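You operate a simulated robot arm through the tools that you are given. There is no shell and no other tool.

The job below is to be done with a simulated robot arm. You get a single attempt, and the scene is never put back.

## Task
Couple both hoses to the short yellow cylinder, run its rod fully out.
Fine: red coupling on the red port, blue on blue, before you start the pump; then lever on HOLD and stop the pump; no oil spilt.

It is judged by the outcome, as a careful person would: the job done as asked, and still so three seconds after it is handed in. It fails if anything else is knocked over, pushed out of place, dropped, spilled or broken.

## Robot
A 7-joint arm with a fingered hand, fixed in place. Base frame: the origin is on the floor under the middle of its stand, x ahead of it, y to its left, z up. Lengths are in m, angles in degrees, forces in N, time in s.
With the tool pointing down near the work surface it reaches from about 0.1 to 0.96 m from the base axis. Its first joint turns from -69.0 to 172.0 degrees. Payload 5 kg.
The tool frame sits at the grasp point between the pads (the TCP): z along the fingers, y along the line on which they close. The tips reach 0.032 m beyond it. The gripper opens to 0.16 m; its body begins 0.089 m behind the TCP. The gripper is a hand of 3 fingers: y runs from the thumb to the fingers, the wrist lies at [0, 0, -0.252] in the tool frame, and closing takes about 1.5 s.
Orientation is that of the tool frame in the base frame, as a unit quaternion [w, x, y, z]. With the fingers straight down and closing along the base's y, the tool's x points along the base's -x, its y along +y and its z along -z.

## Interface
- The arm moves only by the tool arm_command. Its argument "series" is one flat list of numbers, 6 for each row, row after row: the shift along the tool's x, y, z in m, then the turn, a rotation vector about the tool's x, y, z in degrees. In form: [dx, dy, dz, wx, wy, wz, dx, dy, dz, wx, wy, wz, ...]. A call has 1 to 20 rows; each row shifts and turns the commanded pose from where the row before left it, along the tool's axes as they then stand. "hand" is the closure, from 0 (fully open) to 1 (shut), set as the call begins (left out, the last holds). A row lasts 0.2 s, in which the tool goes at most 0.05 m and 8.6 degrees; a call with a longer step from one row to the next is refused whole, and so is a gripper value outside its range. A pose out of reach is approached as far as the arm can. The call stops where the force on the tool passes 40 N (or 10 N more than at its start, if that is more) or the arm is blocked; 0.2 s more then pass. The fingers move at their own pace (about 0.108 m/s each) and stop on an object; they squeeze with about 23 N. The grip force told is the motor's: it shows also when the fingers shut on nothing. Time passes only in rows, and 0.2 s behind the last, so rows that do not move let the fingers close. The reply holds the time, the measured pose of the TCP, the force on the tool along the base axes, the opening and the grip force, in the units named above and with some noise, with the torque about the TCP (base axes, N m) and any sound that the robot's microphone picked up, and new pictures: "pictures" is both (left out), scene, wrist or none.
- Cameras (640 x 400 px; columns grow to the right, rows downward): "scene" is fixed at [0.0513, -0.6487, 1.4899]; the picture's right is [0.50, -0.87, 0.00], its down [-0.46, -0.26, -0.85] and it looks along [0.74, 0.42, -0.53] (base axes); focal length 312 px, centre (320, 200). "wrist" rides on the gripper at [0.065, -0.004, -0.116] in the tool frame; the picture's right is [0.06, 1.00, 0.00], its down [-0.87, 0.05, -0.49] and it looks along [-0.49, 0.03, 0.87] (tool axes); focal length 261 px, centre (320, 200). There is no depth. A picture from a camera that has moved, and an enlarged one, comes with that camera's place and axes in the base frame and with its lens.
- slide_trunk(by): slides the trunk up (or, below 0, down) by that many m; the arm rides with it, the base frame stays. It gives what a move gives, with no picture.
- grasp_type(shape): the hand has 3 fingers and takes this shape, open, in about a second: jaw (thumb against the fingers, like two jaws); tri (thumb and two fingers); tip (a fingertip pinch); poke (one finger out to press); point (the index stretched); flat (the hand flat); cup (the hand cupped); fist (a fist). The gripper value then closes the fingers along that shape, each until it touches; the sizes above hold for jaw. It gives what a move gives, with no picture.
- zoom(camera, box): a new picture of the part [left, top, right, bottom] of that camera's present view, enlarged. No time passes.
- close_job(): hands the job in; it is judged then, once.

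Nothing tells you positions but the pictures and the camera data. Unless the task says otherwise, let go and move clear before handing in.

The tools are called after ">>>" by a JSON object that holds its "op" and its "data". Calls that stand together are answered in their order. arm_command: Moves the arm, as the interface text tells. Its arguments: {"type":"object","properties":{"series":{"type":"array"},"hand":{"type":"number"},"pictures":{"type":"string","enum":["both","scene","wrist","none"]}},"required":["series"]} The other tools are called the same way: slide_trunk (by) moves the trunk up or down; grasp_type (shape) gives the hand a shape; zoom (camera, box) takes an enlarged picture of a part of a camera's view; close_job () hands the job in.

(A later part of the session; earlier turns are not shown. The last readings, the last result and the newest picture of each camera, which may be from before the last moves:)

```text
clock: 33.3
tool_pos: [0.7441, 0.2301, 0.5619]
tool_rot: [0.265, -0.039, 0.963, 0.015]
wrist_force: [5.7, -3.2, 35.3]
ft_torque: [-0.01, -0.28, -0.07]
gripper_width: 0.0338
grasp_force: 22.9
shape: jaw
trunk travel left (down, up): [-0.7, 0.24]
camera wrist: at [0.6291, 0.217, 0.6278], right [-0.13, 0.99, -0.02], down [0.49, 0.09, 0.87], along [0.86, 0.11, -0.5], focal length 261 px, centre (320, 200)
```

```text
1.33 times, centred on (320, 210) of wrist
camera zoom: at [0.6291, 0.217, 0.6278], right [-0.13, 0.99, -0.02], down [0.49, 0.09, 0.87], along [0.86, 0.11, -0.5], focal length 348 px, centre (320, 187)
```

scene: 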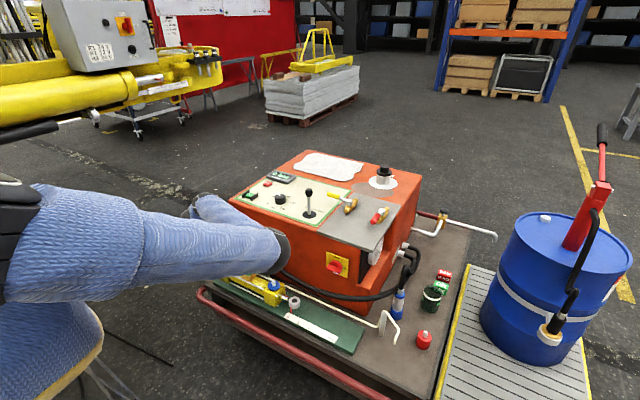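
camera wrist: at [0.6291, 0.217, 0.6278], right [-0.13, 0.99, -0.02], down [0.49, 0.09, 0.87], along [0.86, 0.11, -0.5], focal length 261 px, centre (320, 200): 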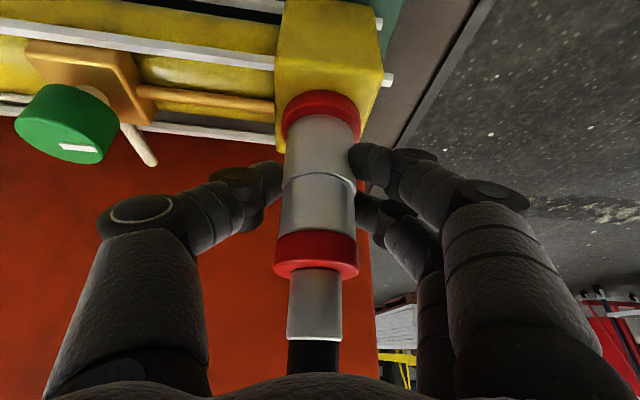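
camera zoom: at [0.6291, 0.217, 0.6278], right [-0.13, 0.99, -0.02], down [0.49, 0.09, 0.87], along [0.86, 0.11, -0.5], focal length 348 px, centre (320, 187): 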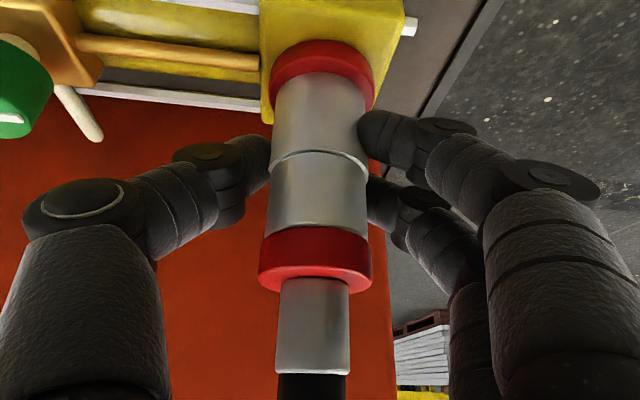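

It holds at 35 N without going further. I'll look closely at the gap between the mouth and the disc.

>>> {"op": "zoom", "data": {"camera": "wrist", "box": [280, 80, 370, 140]}}

>>> {"op": "zoom", "data": {"camera": "scene", "box": [388, 290, 408, 322]}}

```text
6.67 times, centred on (325, 110) of wrist
camera zoom: at [0.6291, 0.217, 0.6278], right [-0.13, 0.99, -0.02], down [0.49, 0.09, 0.87], along [0.86, 0.11, -0.5], focal length 1738 px, centre (287, 800)
```

zoom: 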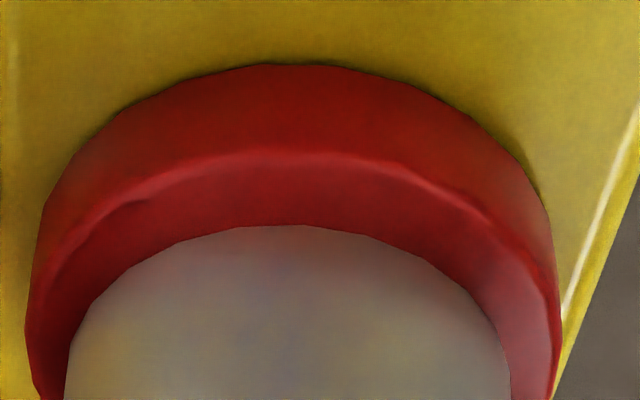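

```text
12.50 times, centred on (398, 306) of scene
camera zoom: at [0.0513, -0.6487, 1.4899], right [0.5, -0.87, 0.0], down [-0.46, -0.26, -0.85], along [0.74, 0.42, -0.53], focal length 3902 px, centre (-655, -1125)
```

zoom: 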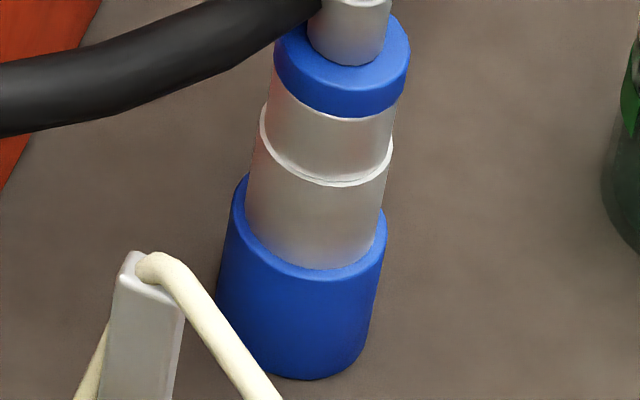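

The remaining gap is only about 2–3 mm and the stop feels hard at z 0.5625, so it may already be seated. I'll do a light tug test to see whether it has latched.

>>> {"op": "arm_command", "data": {"series": [-0.0015, 0, -0.0026, 0, 0, 0, -0.0015, 0, -0.0026, 0, 0, 0, -0.0015, 0, -0.0026, 0, 0, 0, -0.001, 0, -0.00173, 0, 0, 0], "pictures": "wrist"}}

>>> {"op": "zoom", "data": {"camera": "wrist", "box": [280, 80, 370, 140]}}

```text
clock: 34.3
tool_pos: [0.7433, 0.2278, 0.5649]
tool_rot: [0.262, -0.039, 0.964, 0.012]
wrist_force: [-0.1, 0.1, -3.0]
ft_torque: [0.0, 0.1, -0.03]
gripper_width: 0.0328
grasp_force: 23.3
shape: jaw
trunk travel left (down, up): [-0.7, 0.24]
camera wrist: at [0.6279, 0.2152, 0.6322], right [-0.14, 0.99, -0.03], down [0.49, 0.09, 0.86], along [0.86, 0.1, -0.5], focal length 261 px, centre (320, 200)
```

wrist: 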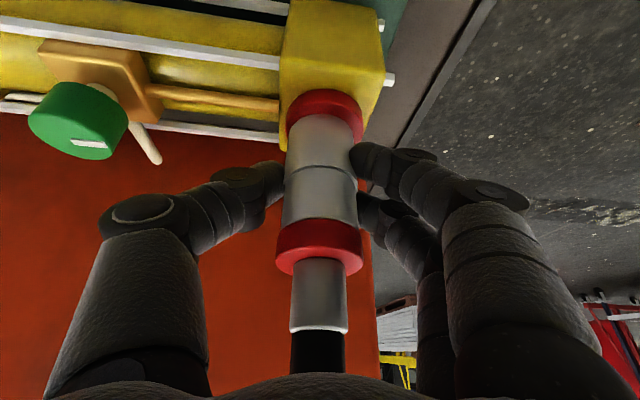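

```text
6.67 times, centred on (325, 110) of wrist
camera zoom: at [0.6279, 0.2152, 0.6322], right [-0.14, 0.99, -0.03], down [0.49, 0.09, 0.86], along [0.86, 0.1, -0.5], focal length 1738 px, centre (287, 800)
```

zoom: 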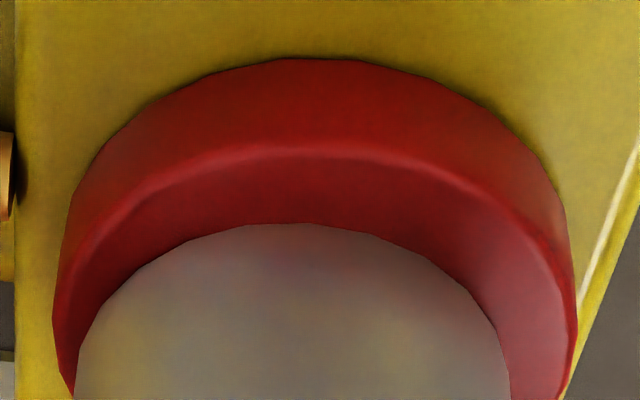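

It lifts freely, so it hasn't latched. The nipple's axis is near y 0.230, so I'll re-centre, take out the small tilt and press again.

>>> {"op": "arm_command", "data": {"series": [-0.0008, 0.0022, 0.0006, 0, 0.7, 0, 0, 0, 0, 0, 0, 0, 0.0015, 0, 0.0026, 0, 0, 0, 0.0015, 0, 0.0026, 0, 0, 0, 0.0015, 0, 0.0026, 0, 0, 0, 0.0015, 0, 0.0026, 0, 0, 0], "pictures": "wrist"}}

>>> {"op": "zoom", "data": {"camera": "wrist", "box": [280, 80, 370, 140]}}

```text
clock: 35.7
tool_pos: [0.7456, 0.233, 0.5602]
tool_rot: [0.26, -0.039, 0.965, 0.016]
wrist_force: [1.5, -3.4, 35.4]
ft_torque: [-0.03, -0.19, -0.12]
gripper_width: 0.0341
grasp_force: 23.1
shape: jaw
trunk travel left (down, up): [-0.7, 0.24]
camera wrist: at [0.6309, 0.2197, 0.6288], right [-0.14, 0.99, -0.02], down [0.5, 0.09, 0.86], along [0.86, 0.11, -0.51], focal length 261 px, centre (320, 200)
```

wrist: 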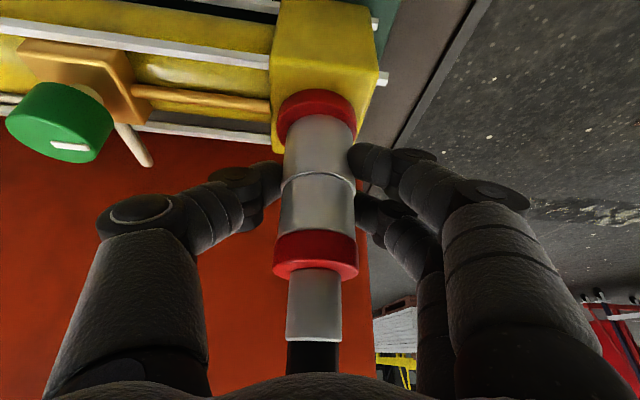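

```text
6.67 times, centred on (325, 110) of wrist
camera zoom: at [0.6309, 0.2197, 0.6288], right [-0.14, 0.99, -0.02], down [0.5, 0.09, 0.86], along [0.86, 0.11, -0.51], focal length 1738 px, centre (287, 800)
```

zoom: 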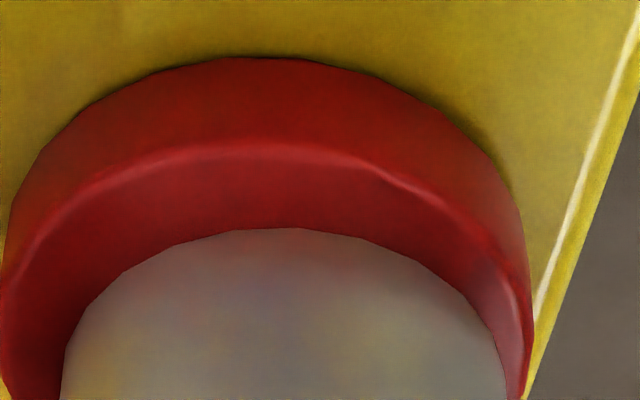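

It's still stopped at the same height with about 35 N. I'll press a little harder in very small steps and see whether it snaps home.

>>> {"op": "arm_command", "data": {"series": [0.0007, -0.001, 0.0012, 0, 0, 0, 0.0007, -0.001, 0.0012, 0, 0, 0, 0.0007, 0, 0.0012, 0, 0, 0], "pictures": "wrist"}}

>>> {"op": "zoom", "data": {"camera": "wrist", "box": [280, 80, 370, 140]}}

```text
clock: 36.5
tool_pos: [0.7442, 0.23, 0.5511]
tool_rot: [0.259, -0.04, 0.965, 0.014]
wrist_force: [-3.7, 2.7, 30.5]
ft_torque: [0.07, -0.14, 0.04]
gripper_width: 0.0347
grasp_force: 23.2
shape: jaw
trunk travel left (down, up): [-0.7, 0.24]
camera wrist: at [0.6295, 0.2178, 0.6209], right [-0.14, 0.99, -0.02], down [0.5, 0.09, 0.86], along [0.85, 0.11, -0.51], focal length 261 px, centre (320, 200)
```

wrist: 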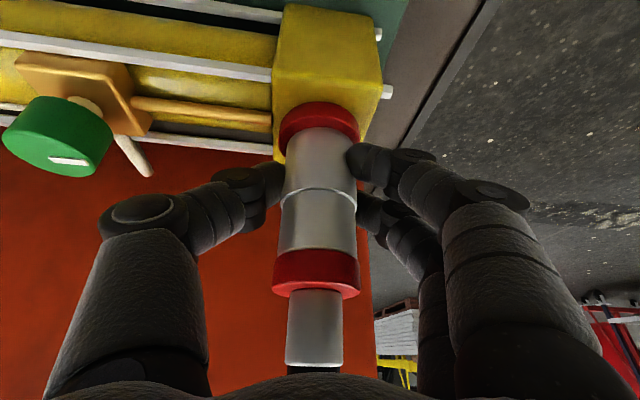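

```text
6.67 times, centred on (325, 110) of wrist
camera zoom: at [0.6295, 0.2178, 0.6209], right [-0.14, 0.99, -0.02], down [0.5, 0.09, 0.86], along [0.85, 0.11, -0.51], focal length 1738 px, centre (287, 800)
```

zoom: 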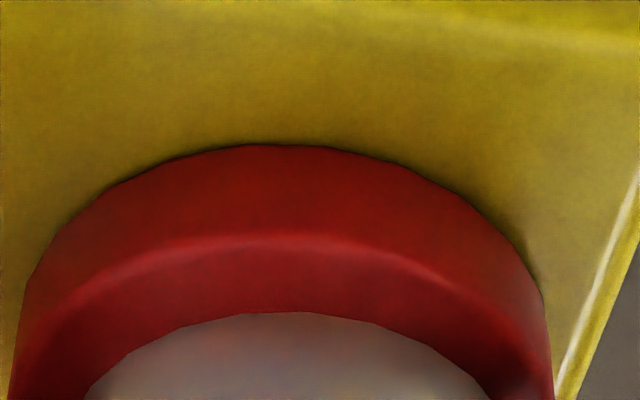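

The coupling slid up in the grip instead of moving, so it seems to sit on the disc already, with the same small gap it had on its parking stub. I'll ease the pressure and open the hand to let it settle upright, then look.

>>> {"op": "arm_command", "data": {"series": [-0.0015, 0, -0.0026, 0, 0, 0, -0.001, 0, -0.00173, 0, 0, 0, 0, 0, 0, 0, 0, 0], "pictures": "none"}}

>>> {"op": "arm_command", "data": {"series": [0, 0, 0, 0, 0, 0, 0, 0, 0, 0, 0, 0, 0, 0, 0, 0, 0, 0, 0, 0, 0, 0, 0, 0], "hand": 0.5, "pictures": "both"}}

>>> {"op": "zoom", "data": {"camera": "wrist", "box": [250, 60, 390, 380]}}

>>> {"op": "zoom", "data": {"camera": "wrist", "box": [280, 80, 370, 140]}}

```text
clock: 37.3
tool_pos: [0.745, 0.2285, 0.554]
tool_rot: [0.257, -0.04, 0.966, 0.013]
wrist_force: [-3.8, 0.1, 0.6]
ft_torque: [0.04, 0.1, 0.0]
gripper_width: 0.0329
grasp_force: 23.2
shape: jaw
trunk travel left (down, up): [-0.7, 0.24]
```

```text
clock: 38.3
tool_pos: [0.7445, 0.2288, 0.556]
tool_rot: [0.258, -0.04, 0.965, 0.014]
wrist_force: [-0.4, 0.4, 0.0]
ft_torque: [-0.01, 0.02, -0.01]
gripper_width: 0.0793
grasp_force: 0.1
shape: jaw
trunk travel left (down, up): [-0.7, 0.24]
camera wrist: at [0.6308, 0.2167, 0.6247], right [-0.14, 0.99, -0.02], down [0.5, 0.09, 0.86], along [0.85, 0.1, -0.51], focal length 261 px, centre (320, 200)
```

scene: 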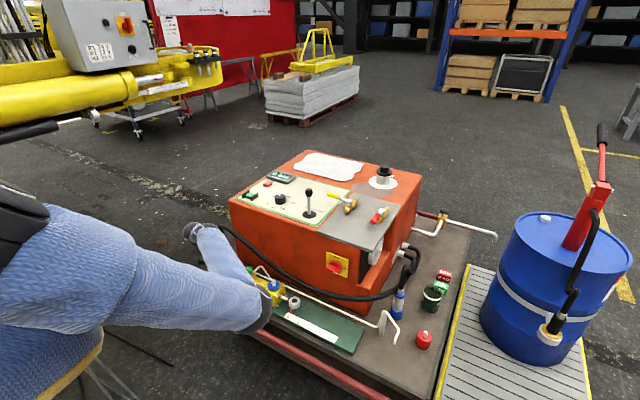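
wrist: 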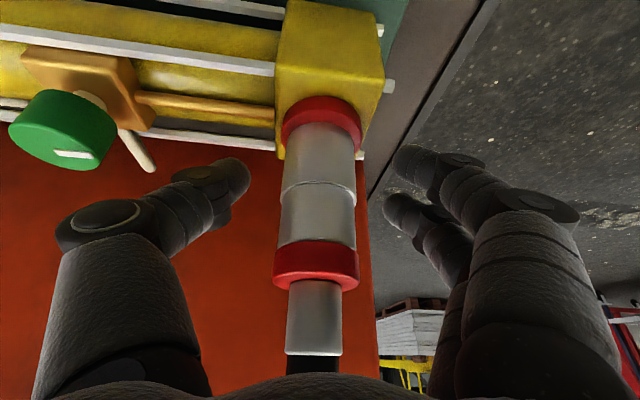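

```text
1.25 times, centred on (320, 220) of wrist
camera zoom: at [0.6308, 0.2167, 0.6247], right [-0.14, 0.99, -0.02], down [0.5, 0.09, 0.86], along [0.85, 0.1, -0.51], focal length 326 px, centre (320, 175)
```

zoom: 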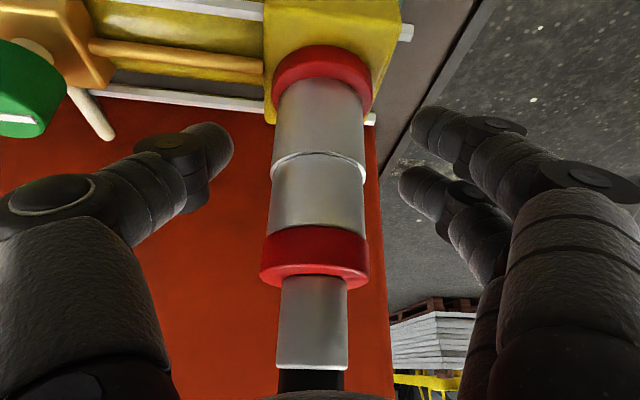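

```text
6.67 times, centred on (325, 110) of wrist
camera zoom: at [0.6308, 0.2167, 0.6247], right [-0.14, 0.99, -0.02], down [0.5, 0.09, 0.86], along [0.85, 0.1, -0.51], focal length 1738 px, centre (287, 800)
```

zoom: 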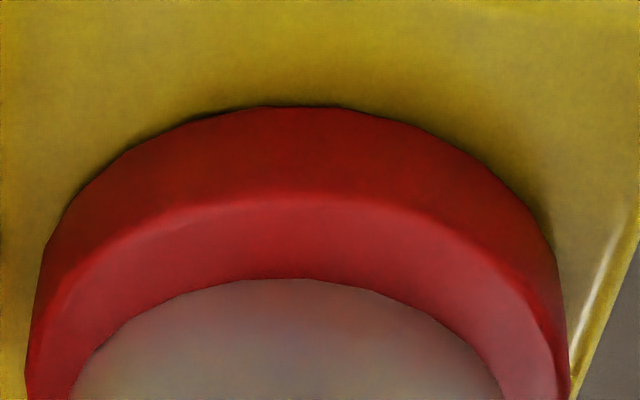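

The coupling stands on the port by itself. I'll back the hand away along its axis to view how it sits from both cameras.

>>> {"op": "arm_command", "data": {"series": [0, 0, -0.03, 0, 0, 0, 0, 0, -0.04, 0, 0, 0, 0, 0, -0.04, 0, 0, 0, -0.02, 0.03, -0.03, 0, 0, 0, -0.02, 0.03, -0.03, 0, 0, 0, -0.02, 0.03, -0.03, 0, 0, 0], "pictures": "both"}}

>>> {"op": "zoom", "data": {"camera": "scene", "box": [205, 220, 265, 290]}}

>>> {"op": "zoom", "data": {"camera": "wrist", "box": [200, 0, 380, 200]}}

```text
clock: 39.7
tool_pos: [0.6896, 0.3137, 0.7615]
tool_rot: [0.257, -0.038, 0.966, 0.012]
wrist_force: [-0.5, 1.1, 0.5]
ft_torque: [0.0, -0.02, -0.03]
gripper_width: 0.0795
grasp_force: 0.1
shape: jaw
trunk travel left (down, up): [-0.7, 0.24]
camera wrist: at [0.575, 0.3014, 0.8301], right [-0.14, 0.99, -0.03], down [0.5, 0.09, 0.86], along [0.85, 0.1, -0.51], focal length 261 px, centre (320, 200)
```

scene: 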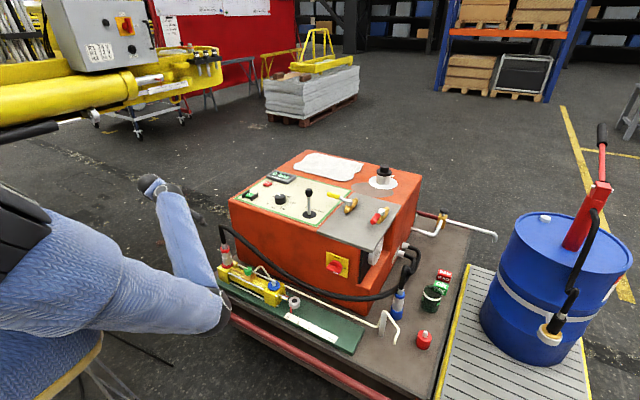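
wrist: 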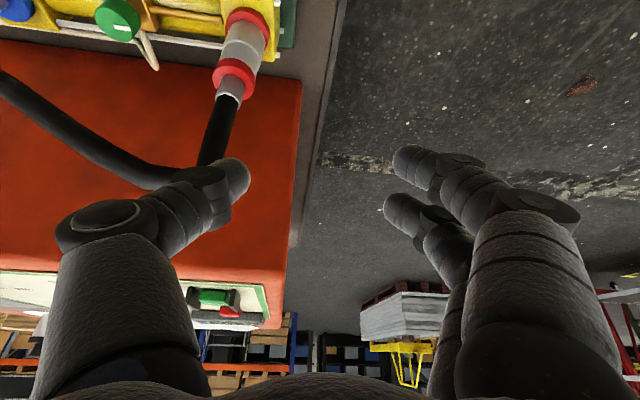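

```text
5.71 times, centred on (235, 255) of scene
camera zoom: at [0.0513, -0.6487, 1.4899], right [0.5, -0.87, 0.0], down [-0.46, -0.26, -0.85], along [0.74, 0.42, -0.53], focal length 1784 px, centre (806, -114)
```

zoom: 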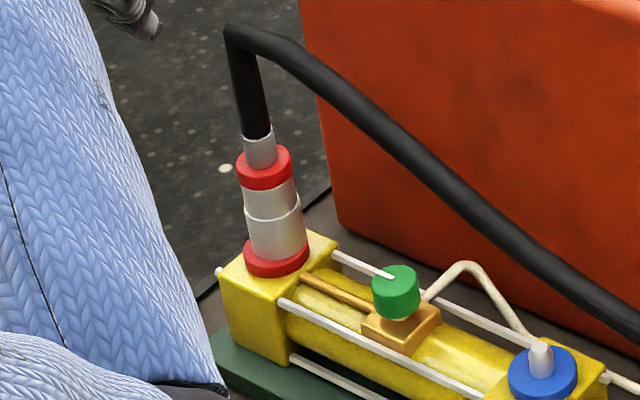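

```text
2.00 times, centred on (290, 100) of wrist
camera zoom: at [0.575, 0.3014, 0.8301], right [-0.14, 0.99, -0.03], down [0.5, 0.09, 0.86], along [0.85, 0.1, -0.51], focal length 521 px, centre (380, 400)
```

zoom: 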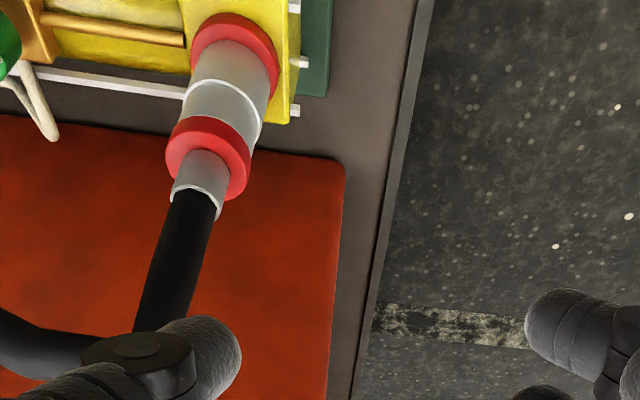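

The red coupling stands on the red port but looks slightly tilted. I'll zoom in hard on the joint to see whether it is flush.

>>> {"op": "zoom", "data": {"camera": "scene", "box": [220, 250, 245, 275]}}

>>> {"op": "zoom", "data": {"camera": "scene", "box": [215, 225, 250, 275]}}

>>> {"op": "zoom", "data": {"camera": "wrist", "box": [215, 0, 275, 60]}}

>>> {"op": "zoom", "data": {"camera": "scene", "box": [385, 285, 415, 320]}}

```text
16.00 times, centred on (232, 262) of scene
camera zoom: at [0.0513, -0.6487, 1.4899], right [0.5, -0.87, 0.0], down [-0.46, -0.26, -0.85], along [0.74, 0.42, -0.53], focal length 4995 px, centre (1720, -800)
```

zoom: 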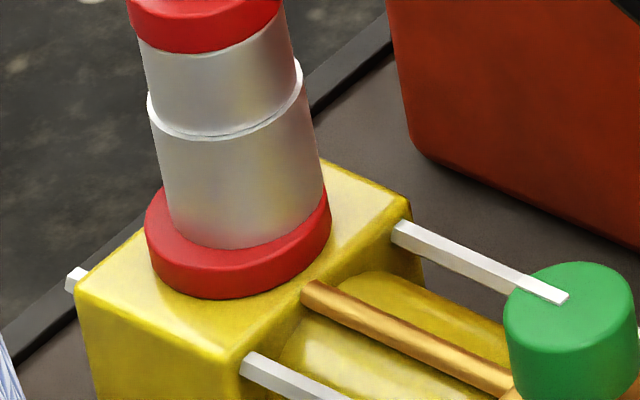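

```text
8.00 times, centred on (232, 250) of scene
camera zoom: at [0.0513, -0.6487, 1.4899], right [0.5, -0.87, 0.0], down [-0.46, -0.26, -0.85], along [0.74, 0.42, -0.53], focal length 2498 px, centre (1020, -200)
```

zoom: 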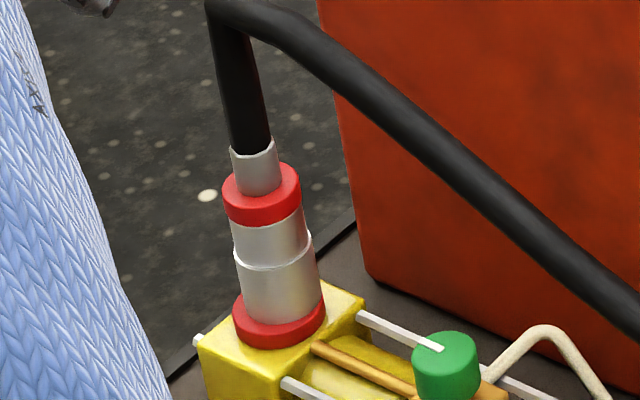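

```text
6.67 times, centred on (245, 30) of wrist
camera zoom: at [0.575, 0.3014, 0.8301], right [-0.14, 0.99, -0.03], down [0.5, 0.09, 0.86], along [0.85, 0.1, -0.51], focal length 1738 px, centre (820, 1333)
```

zoom: 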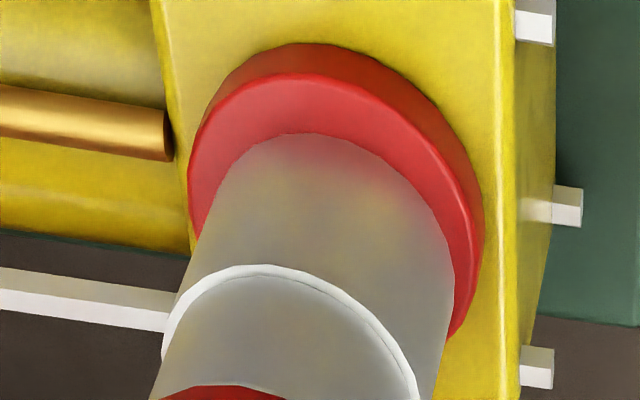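

```text
11.43 times, centred on (400, 302) of scene
camera zoom: at [0.0513, -0.6487, 1.4899], right [0.5, -0.87, 0.0], down [-0.46, -0.26, -0.85], along [0.74, 0.42, -0.53], focal length 3568 px, centre (-594, -971)
```

zoom: 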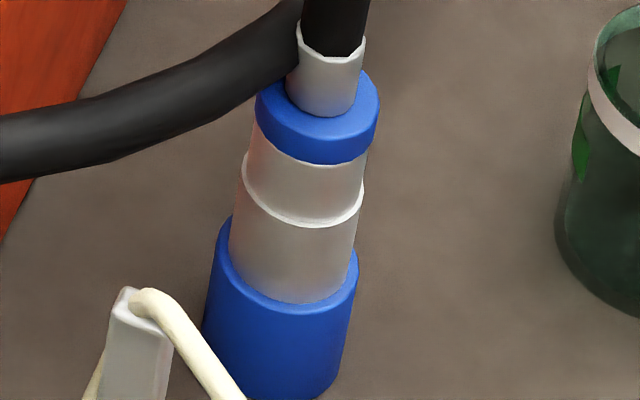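

The joint now looks the same as the parked blue coupling on its stub, so it appears fully seated. I'll go back, re-grip the sleeve, press once more in line and then tug to see whether it holds.

>>> {"op": "arm_command", "data": {"series": [0.02, -0.03, 0.03, 0, 0, 0, 0.02, -0.03, 0.03, 0, 0, 0, 0.02, -0.03, 0.03, 0, 0, 0, 0, 0, 0.04, 0, 0, 0, 0, 0, 0.04, 0, 0, 0, -0.003, 0.001, 0.025, 0, 0, 0], "pictures": "wrist"}}

>>> {"op": "zoom", "data": {"camera": "wrist", "box": [250, 60, 390, 380]}}

```text
clock: 41.1
tool_pos: [0.745, 0.2307, 0.5609]
tool_rot: [0.258, -0.039, 0.965, 0.013]
wrist_force: [-0.5, 0.1, -0.2]
ft_torque: [0.0, 0.0, 0.02]
gripper_width: 0.0796
grasp_force: 0.2
shape: jaw
trunk travel left (down, up): [-0.7, 0.24]
camera wrist: at [0.6308, 0.2189, 0.6302], right [-0.14, 0.99, -0.03], down [0.5, 0.09, 0.86], along [0.85, 0.1, -0.51], focal length 261 px, centre (320, 200)
```

wrist: 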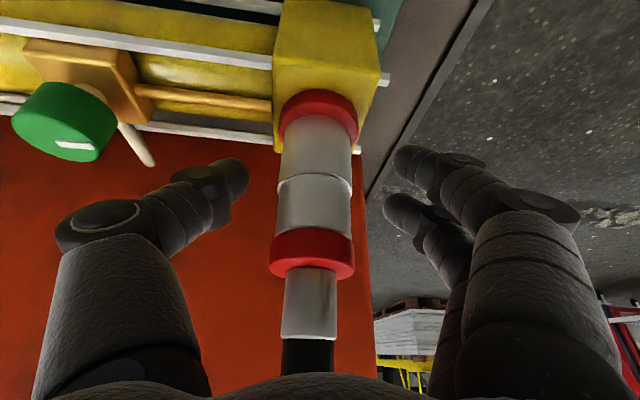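

```text
1.25 times, centred on (320, 220) of wrist
camera zoom: at [0.6308, 0.2189, 0.6302], right [-0.14, 0.99, -0.03], down [0.5, 0.09, 0.86], along [0.85, 0.1, -0.51], focal length 326 px, centre (320, 175)
```

zoom: 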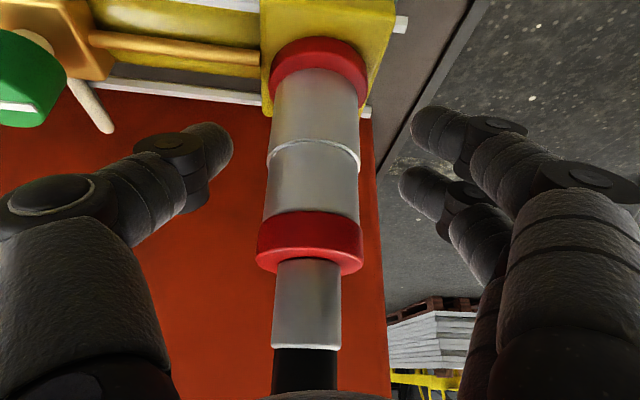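

The coupling stands upright and concentric with the disc; the hand is 3 mm to one side. I'll centre, close and press straight down.

>>> {"op": "arm_command", "data": {"series": [0, -0.0028, 0, 0, 0, 0, 0, 0, 0, 0, 0, 0], "pictures": "none"}}

>>> {"op": "arm_command", "data": {"series": [0, 0, 0, 0, 0, 0, 0, 0, 0, 0, 0, 0, 0, 0, 0, 0, 0, 0, 0, 0, 0, 0, 0, 0, 0, 0, 0, 0, 0, 0, 0, 0, 0, 0, 0, 0], "hand": 1.0, "pictures": "none"}}

>>> {"op": "arm_command", "data": {"series": [0.0015, 0, 0.0026, 0, 0, 0, 0.001, 0, 0.00173, 0, 0, 0, 0.001, 0, 0.00173, 0, 0, 0], "pictures": "wrist"}}

>>> {"op": "zoom", "data": {"camera": "wrist", "box": [280, 80, 370, 140]}}

```text
clock: 41.7
tool_pos: [0.7447, 0.2281, 0.5621]
tool_rot: [0.257, -0.039, 0.965, 0.014]
wrist_force: [-0.2, 0.1, -1.2]
ft_torque: [-0.01, -0.01, 0.01]
gripper_width: 0.0797
grasp_force: 0.0
shape: jaw
trunk travel left (down, up): [-0.7, 0.24]
```

```text
clock: 43.1
tool_pos: [0.7453, 0.2287, 0.5617]
tool_rot: [0.257, -0.039, 0.965, 0.014]
wrist_force: [0.9, -0.3, 0.4]
ft_torque: [-0.02, 0.02, -0.01]
gripper_width: 0.0324
grasp_force: 22.3
shape: jaw
trunk travel left (down, up): [-0.7, 0.24]
```

```text
clock: 43.9
tool_pos: [0.7463, 0.228, 0.5601]
tool_rot: [0.259, -0.038, 0.965, 0.015]
wrist_force: [-1.9, -2.2, 31.8]
ft_torque: [0.08, -0.21, -0.05]
gripper_width: 0.0341
grasp_force: 23.0
shape: jaw
trunk travel left (down, up): [-0.7, 0.24]
camera wrist: at [0.631, 0.2159, 0.6278], right [-0.14, 0.99, -0.02], down [0.5, 0.09, 0.86], along [0.86, 0.11, -0.51], focal length 261 px, centre (320, 200)
```

wrist: 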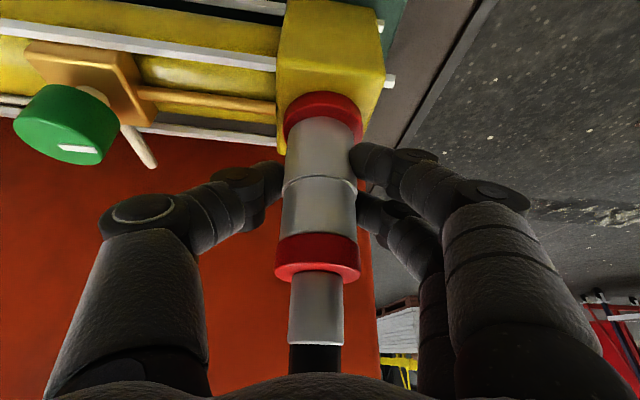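

```text
6.67 times, centred on (325, 110) of wrist
camera zoom: at [0.631, 0.2159, 0.6278], right [-0.14, 0.99, -0.02], down [0.5, 0.09, 0.86], along [0.86, 0.11, -0.51], focal length 1738 px, centre (287, 800)
```

zoom: 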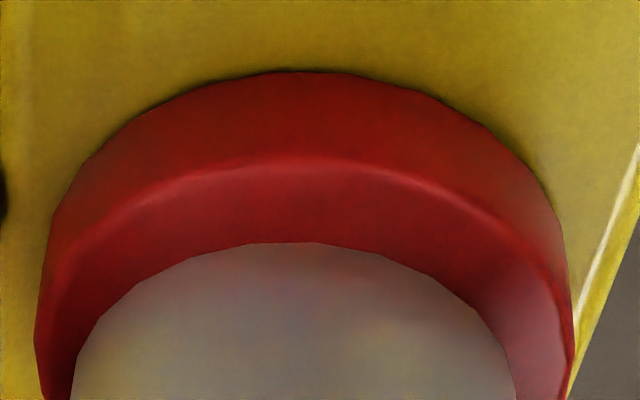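

Pressing at 32 N in line gives no click. I'll keep light pressure and make a small search in x and y to see whether it drops further.

>>> {"op": "arm_command", "data": {"series": [0.0013, 0, -0.00075, 0, 0, 0, 0.0013, 0, -0.00075, 0, 0, 0, 0, 0, 0, 0, 0, 0], "pictures": "none"}}

>>> {"op": "arm_command", "data": {"series": [0, 0.0015, 0, 0, 0, 0, 0, 0.0015, 0, 0, 0, 0, 0, 0, 0, 0, 0, 0], "pictures": "none"}}

>>> {"op": "arm_command", "data": {"series": [-0.0013, 0, 0.00075, 0, 0, 0, -0.0013, 0, 0.00075, 0, 0, 0, 0, 0, 0, 0, 0, 0], "pictures": "wrist"}}

>>> {"op": "zoom", "data": {"camera": "wrist", "box": [280, 80, 370, 140]}}

```text
clock: 44.7
tool_pos: [0.7427, 0.227, 0.5549]
tool_rot: [0.258, -0.039, 0.965, 0.014]
wrist_force: [6.6, 2.2, 24.9]
ft_torque: [0.23, -0.28, 0.03]
gripper_width: 0.034
grasp_force: 23.0
shape: jaw
trunk travel left (down, up): [-0.7, 0.24]
```

```text
clock: 45.5
tool_pos: [0.742, 0.2281, 0.5566]
tool_rot: [0.259, -0.039, 0.965, 0.013]
wrist_force: [3.8, -7.5, 25.8]
ft_torque: [-0.12, -0.32, -0.15]
gripper_width: 0.0341
grasp_force: 23.2
shape: jaw
trunk travel left (down, up): [-0.7, 0.24]
```

```text
clock: 46.3
tool_pos: [0.7441, 0.2306, 0.5555]
tool_rot: [0.257, -0.04, 0.965, 0.014]
wrist_force: [-8.2, -3.6, 19.1]
ft_torque: [-0.03, 0.01, 0.02]
gripper_width: 0.0347
grasp_force: 23.1
shape: jaw
trunk travel left (down, up): [-0.7, 0.24]
camera wrist: at [0.6292, 0.2187, 0.6245], right [-0.14, 0.99, -0.02], down [0.5, 0.09, 0.86], along [0.85, 0.11, -0.51], focal length 261 px, centre (320, 200)
```

wrist: 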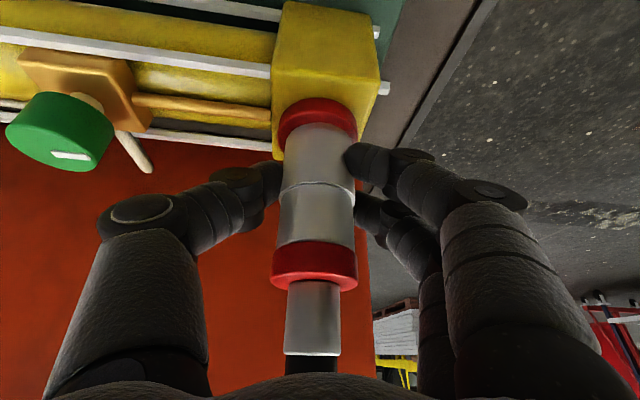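

```text
6.67 times, centred on (325, 110) of wrist
camera zoom: at [0.6292, 0.2187, 0.6245], right [-0.14, 0.99, -0.02], down [0.5, 0.09, 0.86], along [0.85, 0.11, -0.51], focal length 1738 px, centre (287, 800)
```

zoom: 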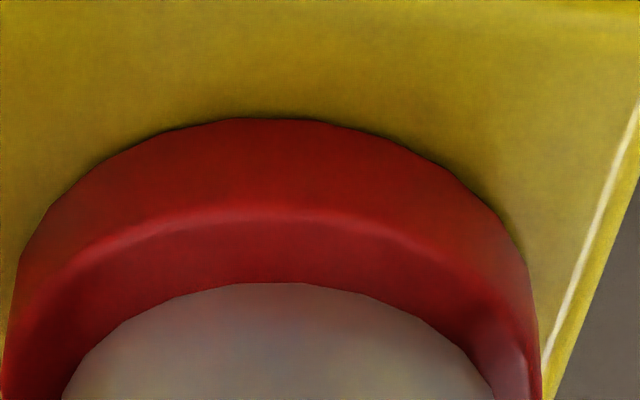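

The coupling only slips in the grip and gets no deeper. I'll tug again to find out whether it is latched now.

>>> {"op": "arm_command", "data": {"series": [-0.0015, 0, -0.0026, 0, 0, 0, -0.001, 0, -0.00173, 0, 0, 0, -0.001, 0, -0.00173, 0, 0, 0, -0.001, 0, -0.00173, 0, 0, 0, -0.001, 0, -0.00173, 0, 0, 0], "pictures": "wrist"}}

>>> {"op": "zoom", "data": {"camera": "wrist", "box": [280, 80, 370, 140]}}

```text
clock: 47.5
tool_pos: [0.7455, 0.2309, 0.5653]
tool_rot: [0.257, -0.039, 0.965, 0.014]
wrist_force: [-5.4, 0.2, -6.1]
ft_torque: [0.01, 0.24, -0.03]
gripper_width: 0.0323
grasp_force: 23.1
shape: jaw
trunk travel left (down, up): [-0.7, 0.24]
camera wrist: at [0.6304, 0.2182, 0.6337], right [-0.14, 0.99, -0.03], down [0.5, 0.09, 0.86], along [0.85, 0.1, -0.51], focal length 261 px, centre (320, 200)
```

wrist: 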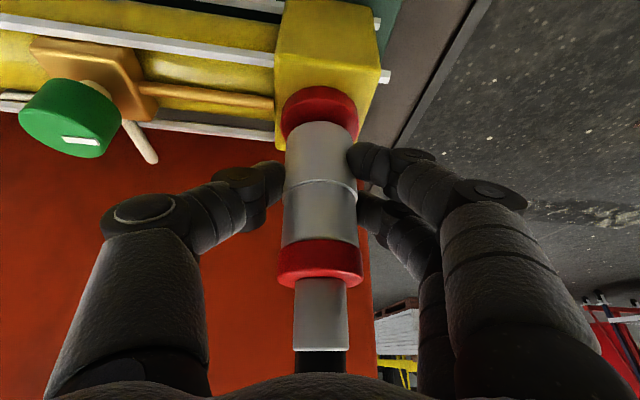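

```text
6.67 times, centred on (325, 110) of wrist
camera zoom: at [0.6304, 0.2182, 0.6337], right [-0.14, 0.99, -0.03], down [0.5, 0.09, 0.86], along [0.85, 0.1, -0.51], focal length 1738 px, centre (287, 800)
```

zoom: 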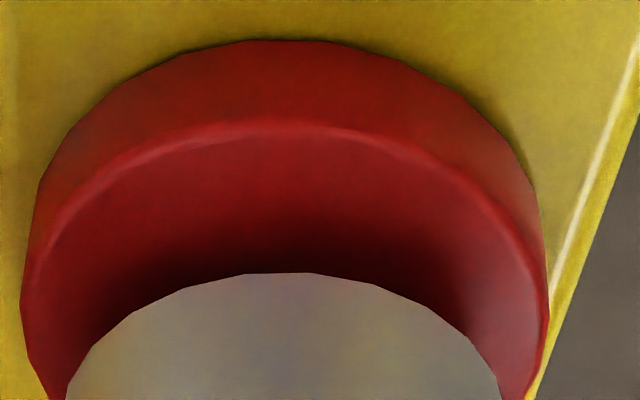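

It lifts off with little force, so nothing latches while I hold it. It may only lock when let go, so I'll seat it again, release fully, then test.

>>> {"op": "arm_command", "data": {"series": [0.001, -0.001, 0.00173, 0, 0, 0, 0.001, -0.001, 0.00173, 0, 0, 0, 0.001, 0, 0.00173, 0, 0, 0, 0.001, 0, 0.00173, 0, 0, 0, 0.001, 0, 0.00173, 0, 0, 0, 0.001, 0, 0.00173, 0, 0, 0], "pictures": "wrist"}}

>>> {"op": "zoom", "data": {"camera": "wrist", "box": [280, 80, 370, 140]}}

```text
clock: 48.9
tool_pos: [0.7447, 0.2301, 0.557]
tool_rot: [0.259, -0.039, 0.965, 0.014]
wrist_force: [-15.3, -1.4, 17.7]
ft_torque: [0.15, 0.16, -0.03]
gripper_width: 0.0333
grasp_force: 22.9
shape: jaw
trunk travel left (down, up): [-0.7, 0.24]
camera wrist: at [0.6305, 0.2162, 0.6248], right [-0.14, 0.99, -0.02], down [0.5, 0.09, 0.86], along [0.85, 0.11, -0.51], focal length 261 px, centre (320, 200)
```

wrist: 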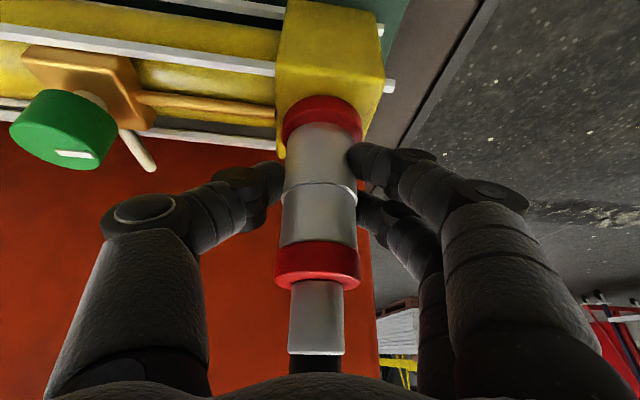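

```text
6.67 times, centred on (325, 110) of wrist
camera zoom: at [0.6305, 0.2162, 0.6248], right [-0.14, 0.99, -0.02], down [0.5, 0.09, 0.86], along [0.85, 0.11, -0.51], focal length 1738 px, centre (287, 800)
```

zoom: 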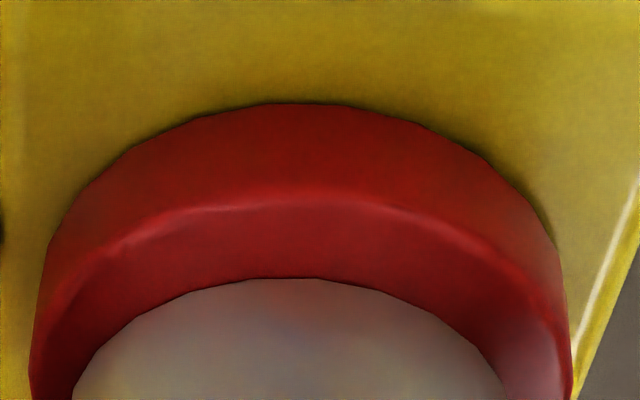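

There is a 15 N sideways push toward −x, so the hand is about 2.5 mm too far forward. I'll take that out, leave a light press, and release.

>>> {"op": "arm_command", "data": {"series": [0.0011, 0, -0.0006, 0, 0, 0, 0.0011, 0, -0.0006, 0, 0, 0, 0, 0, 0, 0, 0, 0], "pictures": "wrist"}}

>>> {"op": "zoom", "data": {"camera": "wrist", "box": [280, 80, 370, 140]}}

```text
clock: 49.7
tool_pos: [0.7439, 0.2294, 0.5556]
tool_rot: [0.259, -0.038, 0.965, 0.014]
wrist_force: [7.6, 2.4, 18.8]
ft_torque: [0.23, -0.27, -0.03]
gripper_width: 0.0331
grasp_force: 22.5
shape: jaw
trunk travel left (down, up): [-0.7, 0.24]
camera wrist: at [0.6294, 0.216, 0.6245], right [-0.14, 0.99, -0.02], down [0.5, 0.09, 0.86], along [0.85, 0.1, -0.51], focal length 261 px, centre (320, 200)
```

wrist: 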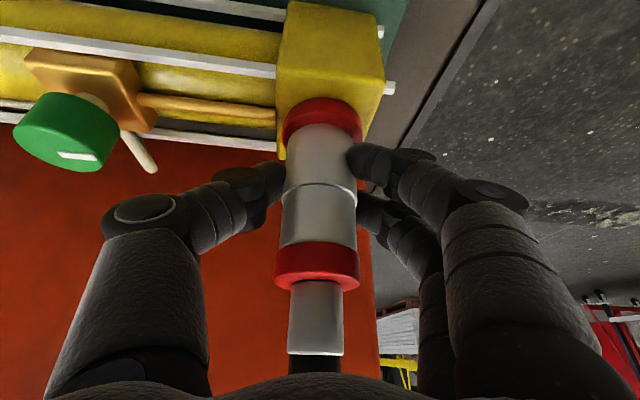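

```text
6.67 times, centred on (325, 110) of wrist
camera zoom: at [0.6294, 0.216, 0.6245], right [-0.14, 0.99, -0.02], down [0.5, 0.09, 0.86], along [0.85, 0.1, -0.51], focal length 1738 px, centre (287, 800)
```

zoom: 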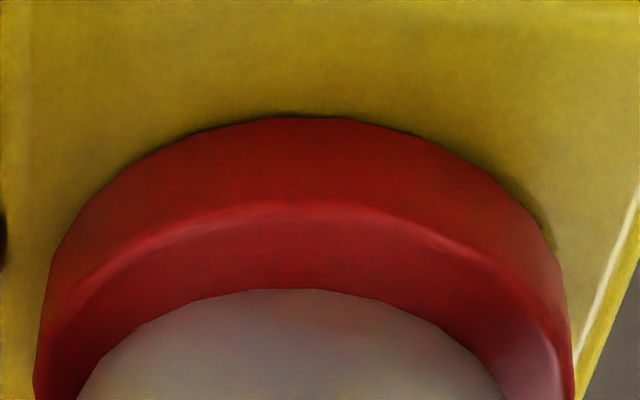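

The side force flipped sign, so the coupling is now centred within a millimetre. I'll relax the pressure and open the hand.

>>> {"op": "arm_command", "data": {"series": [-0.0003, 0, 0.0002, 0, 0, 0, -0.0014, 0, -0.0024, 0, 0, 0, 0, 0, 0, 0, 0, 0], "pictures": "none"}}

>>> {"op": "arm_command", "data": {"series": [0, 0, 0, 0, 0, 0, 0, 0, 0, 0, 0, 0, 0, 0, 0, 0, 0, 0, 0, 0, 0, 0, 0, 0, 0, 0, -0.03, 0, 0, 0, 0, 0, -0.04, 0, 0, 0, 0, 0, -0.04, 0, 0, 0, -0.02, 0.03, -0.03, 0, 0, 0, -0.02, 0.03, -0.03, 0, 0, 0, -0.02, 0.03, -0.03, 0, 0, 0], "hand": 0.5, "pictures": "both"}}

>>> {"op": "zoom", "data": {"camera": "scene", "box": [220, 240, 245, 275]}}

>>> {"op": "zoom", "data": {"camera": "wrist", "box": [195, 0, 285, 90]}}

```text
clock: 50.5
tool_pos: [0.743, 0.2279, 0.5571]
tool_rot: [0.258, -0.039, 0.965, 0.014]
wrist_force: [3.8, 1.3, 9.4]
ft_torque: [0.2, -0.05, -0.07]
gripper_width: 0.033
grasp_force: 22.6
shape: jaw
trunk travel left (down, up): [-0.7, 0.24]
```

```text
clock: 52.7
tool_pos: [0.6869, 0.3136, 0.7579]
tool_rot: [0.256, -0.038, 0.966, 0.012]
wrist_force: [0.1, 0.4, 0.4]
ft_torque: [-0.02, 0.02, -0.01]
gripper_width: 0.0797
grasp_force: 0.0
shape: jaw
trunk travel left (down, up): [-0.7, 0.24]
camera wrist: at [0.5744, 0.3015, 0.8266], right [-0.13, 0.99, -0.03], down [0.5, 0.09, 0.86], along [0.85, 0.1, -0.51], focal length 261 px, centre (320, 200)
```

scene: 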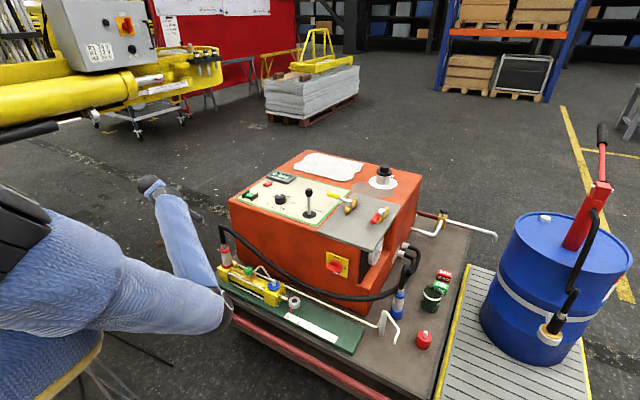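
wrist: 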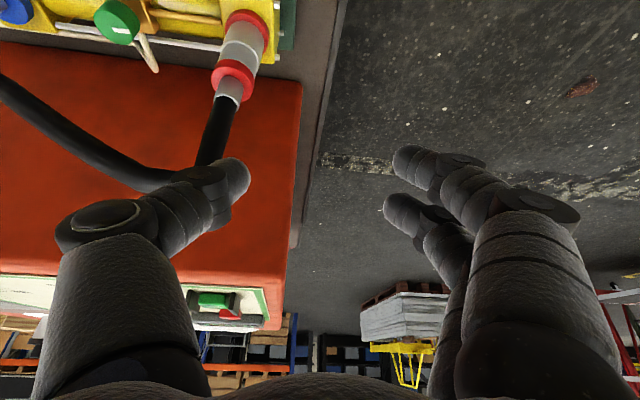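

```text
11.43 times, centred on (232, 258) of scene
camera zoom: at [0.0513, -0.6487, 1.4899], right [0.5, -0.87, 0.0], down [-0.46, -0.26, -0.85], along [0.74, 0.42, -0.53], focal length 3568 px, centre (1320, -457)
```

zoom: 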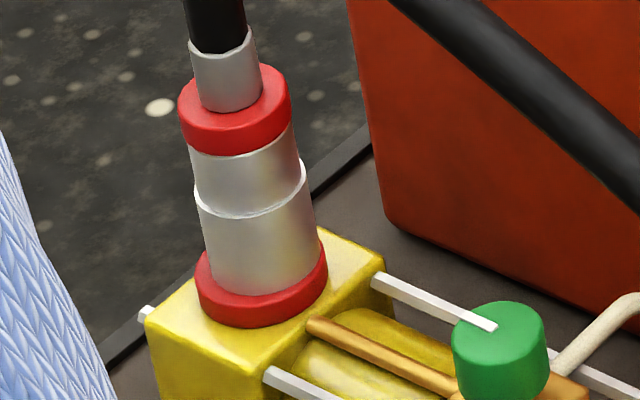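

```text
4.44 times, centred on (240, 45) of wrist
camera zoom: at [0.5744, 0.3015, 0.8266], right [-0.13, 0.99, -0.03], down [0.5, 0.09, 0.86], along [0.85, 0.1, -0.51], focal length 1158 px, centre (676, 889)
```

zoom: 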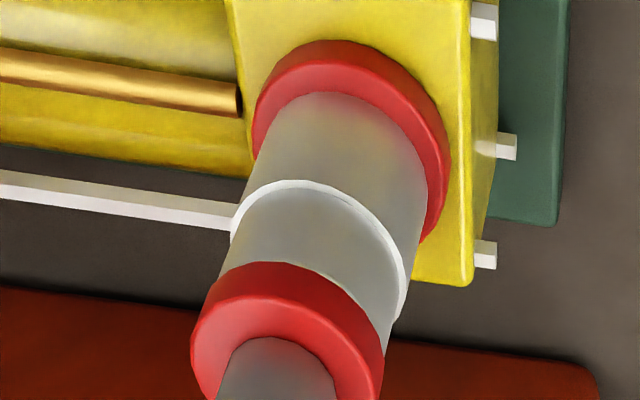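

The coupling looks set lower and straighter on the disc than before. I'll zoom with the same box as last time to compare.

>>> {"op": "zoom", "data": {"camera": "scene", "box": [220, 250, 245, 275]}}

>>> {"op": "zoom", "data": {"camera": "wrist", "box": [215, 0, 275, 60]}}

```text
16.00 times, centred on (232, 262) of scene
camera zoom: at [0.0513, -0.6487, 1.4899], right [0.5, -0.87, 0.0], down [-0.46, -0.26, -0.85], along [0.74, 0.42, -0.53], focal length 4995 px, centre (1720, -800)
```

zoom: 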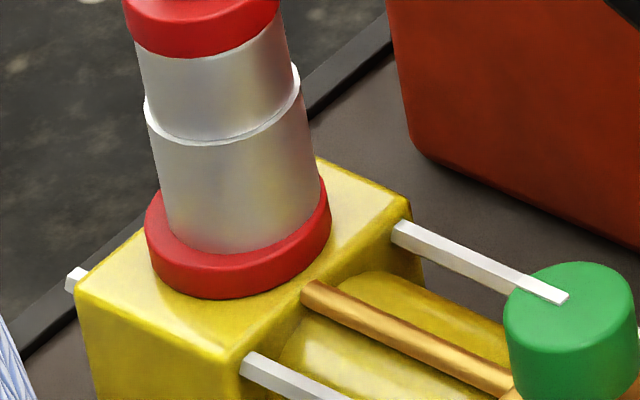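

```text
6.67 times, centred on (245, 30) of wrist
camera zoom: at [0.5744, 0.3015, 0.8266], right [-0.13, 0.99, -0.03], down [0.5, 0.09, 0.86], along [0.85, 0.1, -0.51], focal length 1738 px, centre (820, 1333)
```

zoom: 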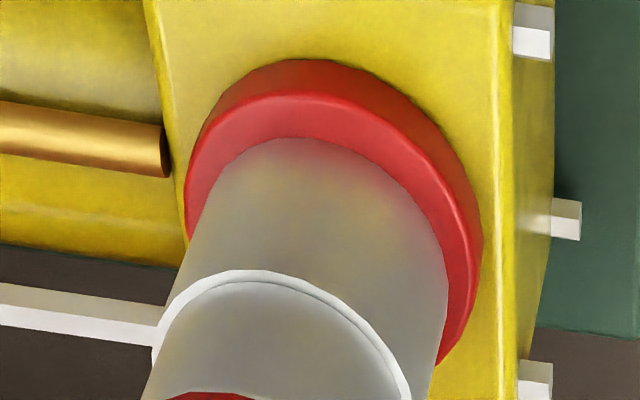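

Comparing the two, the coupling now sits about 2 mm lower, so it was not quite home before and better centring helps. I'll re-grip and press again with tiny wiggles.

>>> {"op": "arm_command", "data": {"series": [0.02, -0.03, 0.03, 0, 0, 0, 0.02, -0.03, 0.03, 0, 0, 0, 0.02, -0.03, 0.03, 0, 0, 0, 0, 0, 0.04, 0, 0, 0, 0, 0, 0.04, 0, 0, 0, -0.002, 0.0005, 0.0265, 0, 0, 0, 0, 0, 0, 0, 0, 0], "pictures": "wrist"}}

>>> {"op": "zoom", "data": {"camera": "wrist", "box": [250, 60, 390, 380]}}

>>> {"op": "zoom", "data": {"camera": "wrist", "box": [280, 80, 370, 140]}}

```text
clock: 54.3
tool_pos: [0.7428, 0.2288, 0.5605]
tool_rot: [0.258, -0.038, 0.965, 0.013]
wrist_force: [-0.2, -0.5, -0.3]
ft_torque: [0.01, 0.0, -0.03]
gripper_width: 0.0798
grasp_force: 0.0
shape: jaw
trunk travel left (down, up): [-0.7, 0.24]
camera wrist: at [0.628, 0.2151, 0.6288], right [-0.14, 0.99, -0.02], down [0.5, 0.09, 0.86], along [0.85, 0.1, -0.51], focal length 261 px, centre (320, 200)
```

wrist: 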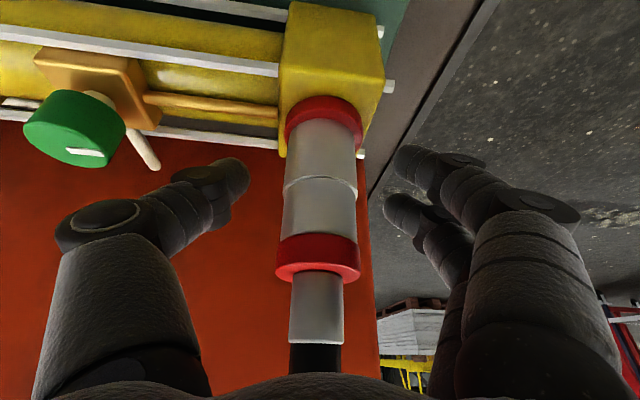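

```text
1.25 times, centred on (320, 220) of wrist
camera zoom: at [0.628, 0.2151, 0.6288], right [-0.14, 0.99, -0.02], down [0.5, 0.09, 0.86], along [0.85, 0.1, -0.51], focal length 326 px, centre (320, 175)
```

zoom: 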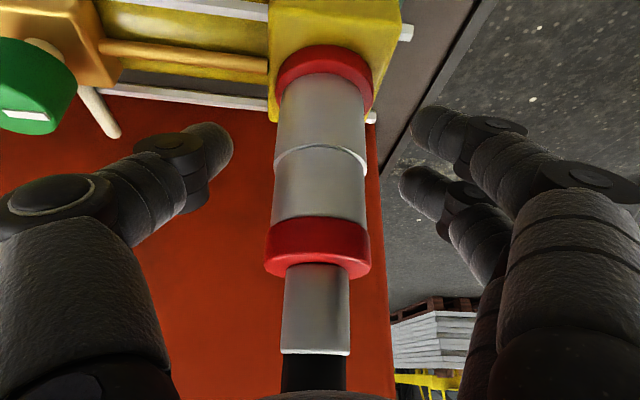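

```text
6.67 times, centred on (325, 110) of wrist
camera zoom: at [0.628, 0.2151, 0.6288], right [-0.14, 0.99, -0.02], down [0.5, 0.09, 0.86], along [0.85, 0.1, -0.51], focal length 1738 px, centre (287, 800)
```

zoom: 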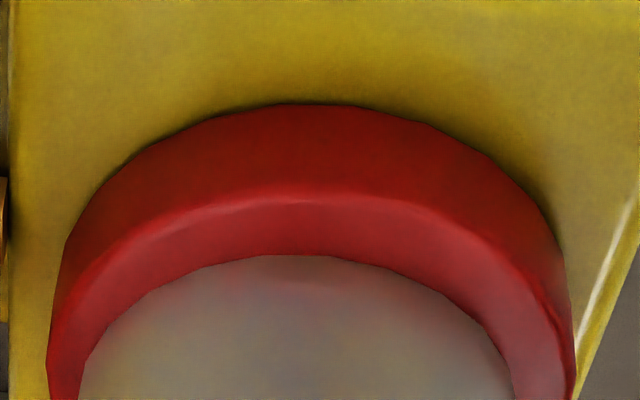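

It's now about 3 mm deeper than the first release and sits 1.3 mm to the −y side. I'll grip, nudge toward +y and press.

>>> {"op": "arm_command", "data": {"series": [0, 0, 0, 0, 0, 0, 0, 0, 0, 0, 0, 0, 0, 0, 0, 0, 0, 0, 0, 0, 0, 0, 0, 0, 0, 0, 0, 0, 0, 0, 0, 0, 0, 0, 0, 0], "hand": 1.0, "pictures": "none"}}

>>> {"op": "arm_command", "data": {"series": [0, 0.0012, 0, 0, 0, 0, 0.001, 0, 0.00173, 0, 0, 0, 0.001, 0, 0.00173, 0, 0, 0, 0.0008, 0, 0.0013, 0, 0, 0], "pictures": "wrist"}}

>>> {"op": "zoom", "data": {"camera": "wrist", "box": [280, 80, 370, 140]}}

```text
clock: 55.7
tool_pos: [0.7431, 0.2282, 0.5604]
tool_rot: [0.257, -0.039, 0.965, 0.013]
wrist_force: [0.2, -0.8, 0.8]
ft_torque: [0.01, 0.03, 0.02]
gripper_width: 0.0318
grasp_force: 23.3
shape: jaw
trunk travel left (down, up): [-0.7, 0.24]
```

```text
clock: 56.7
tool_pos: [0.7435, 0.2301, 0.5579]
tool_rot: [0.259, -0.038, 0.965, 0.014]
wrist_force: [4.5, -4.9, 19.8]
ft_torque: [-0.04, -0.24, -0.11]
gripper_width: 0.0319
grasp_force: 22.9
shape: jaw
trunk travel left (down, up): [-0.7, 0.24]
camera wrist: at [0.6284, 0.2172, 0.6263], right [-0.14, 0.99, -0.02], down [0.5, 0.09, 0.86], along [0.85, 0.1, -0.51], focal length 261 px, centre (320, 200)
```

wrist: 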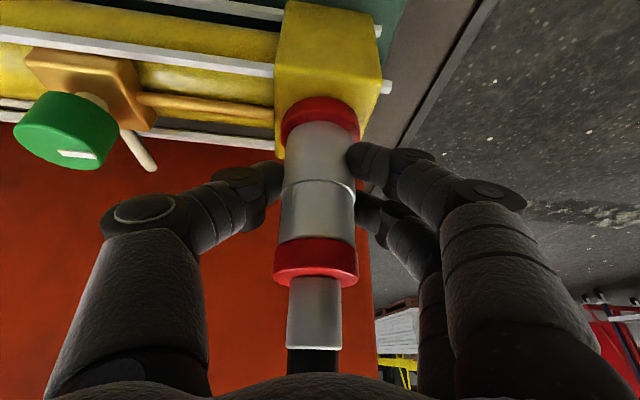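

```text
6.67 times, centred on (325, 110) of wrist
camera zoom: at [0.6284, 0.2172, 0.6263], right [-0.14, 0.99, -0.02], down [0.5, 0.09, 0.86], along [0.85, 0.1, -0.51], focal length 1738 px, centre (287, 800)
```

zoom: 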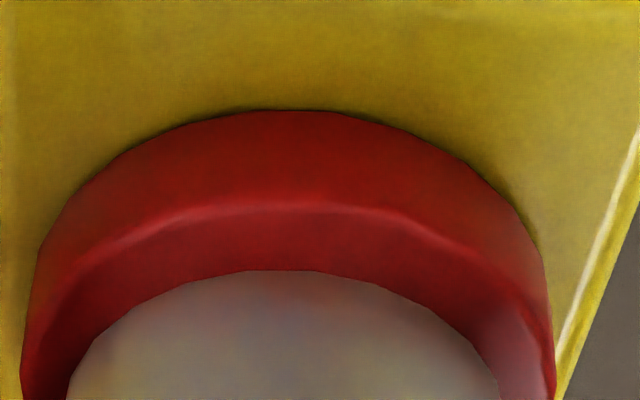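

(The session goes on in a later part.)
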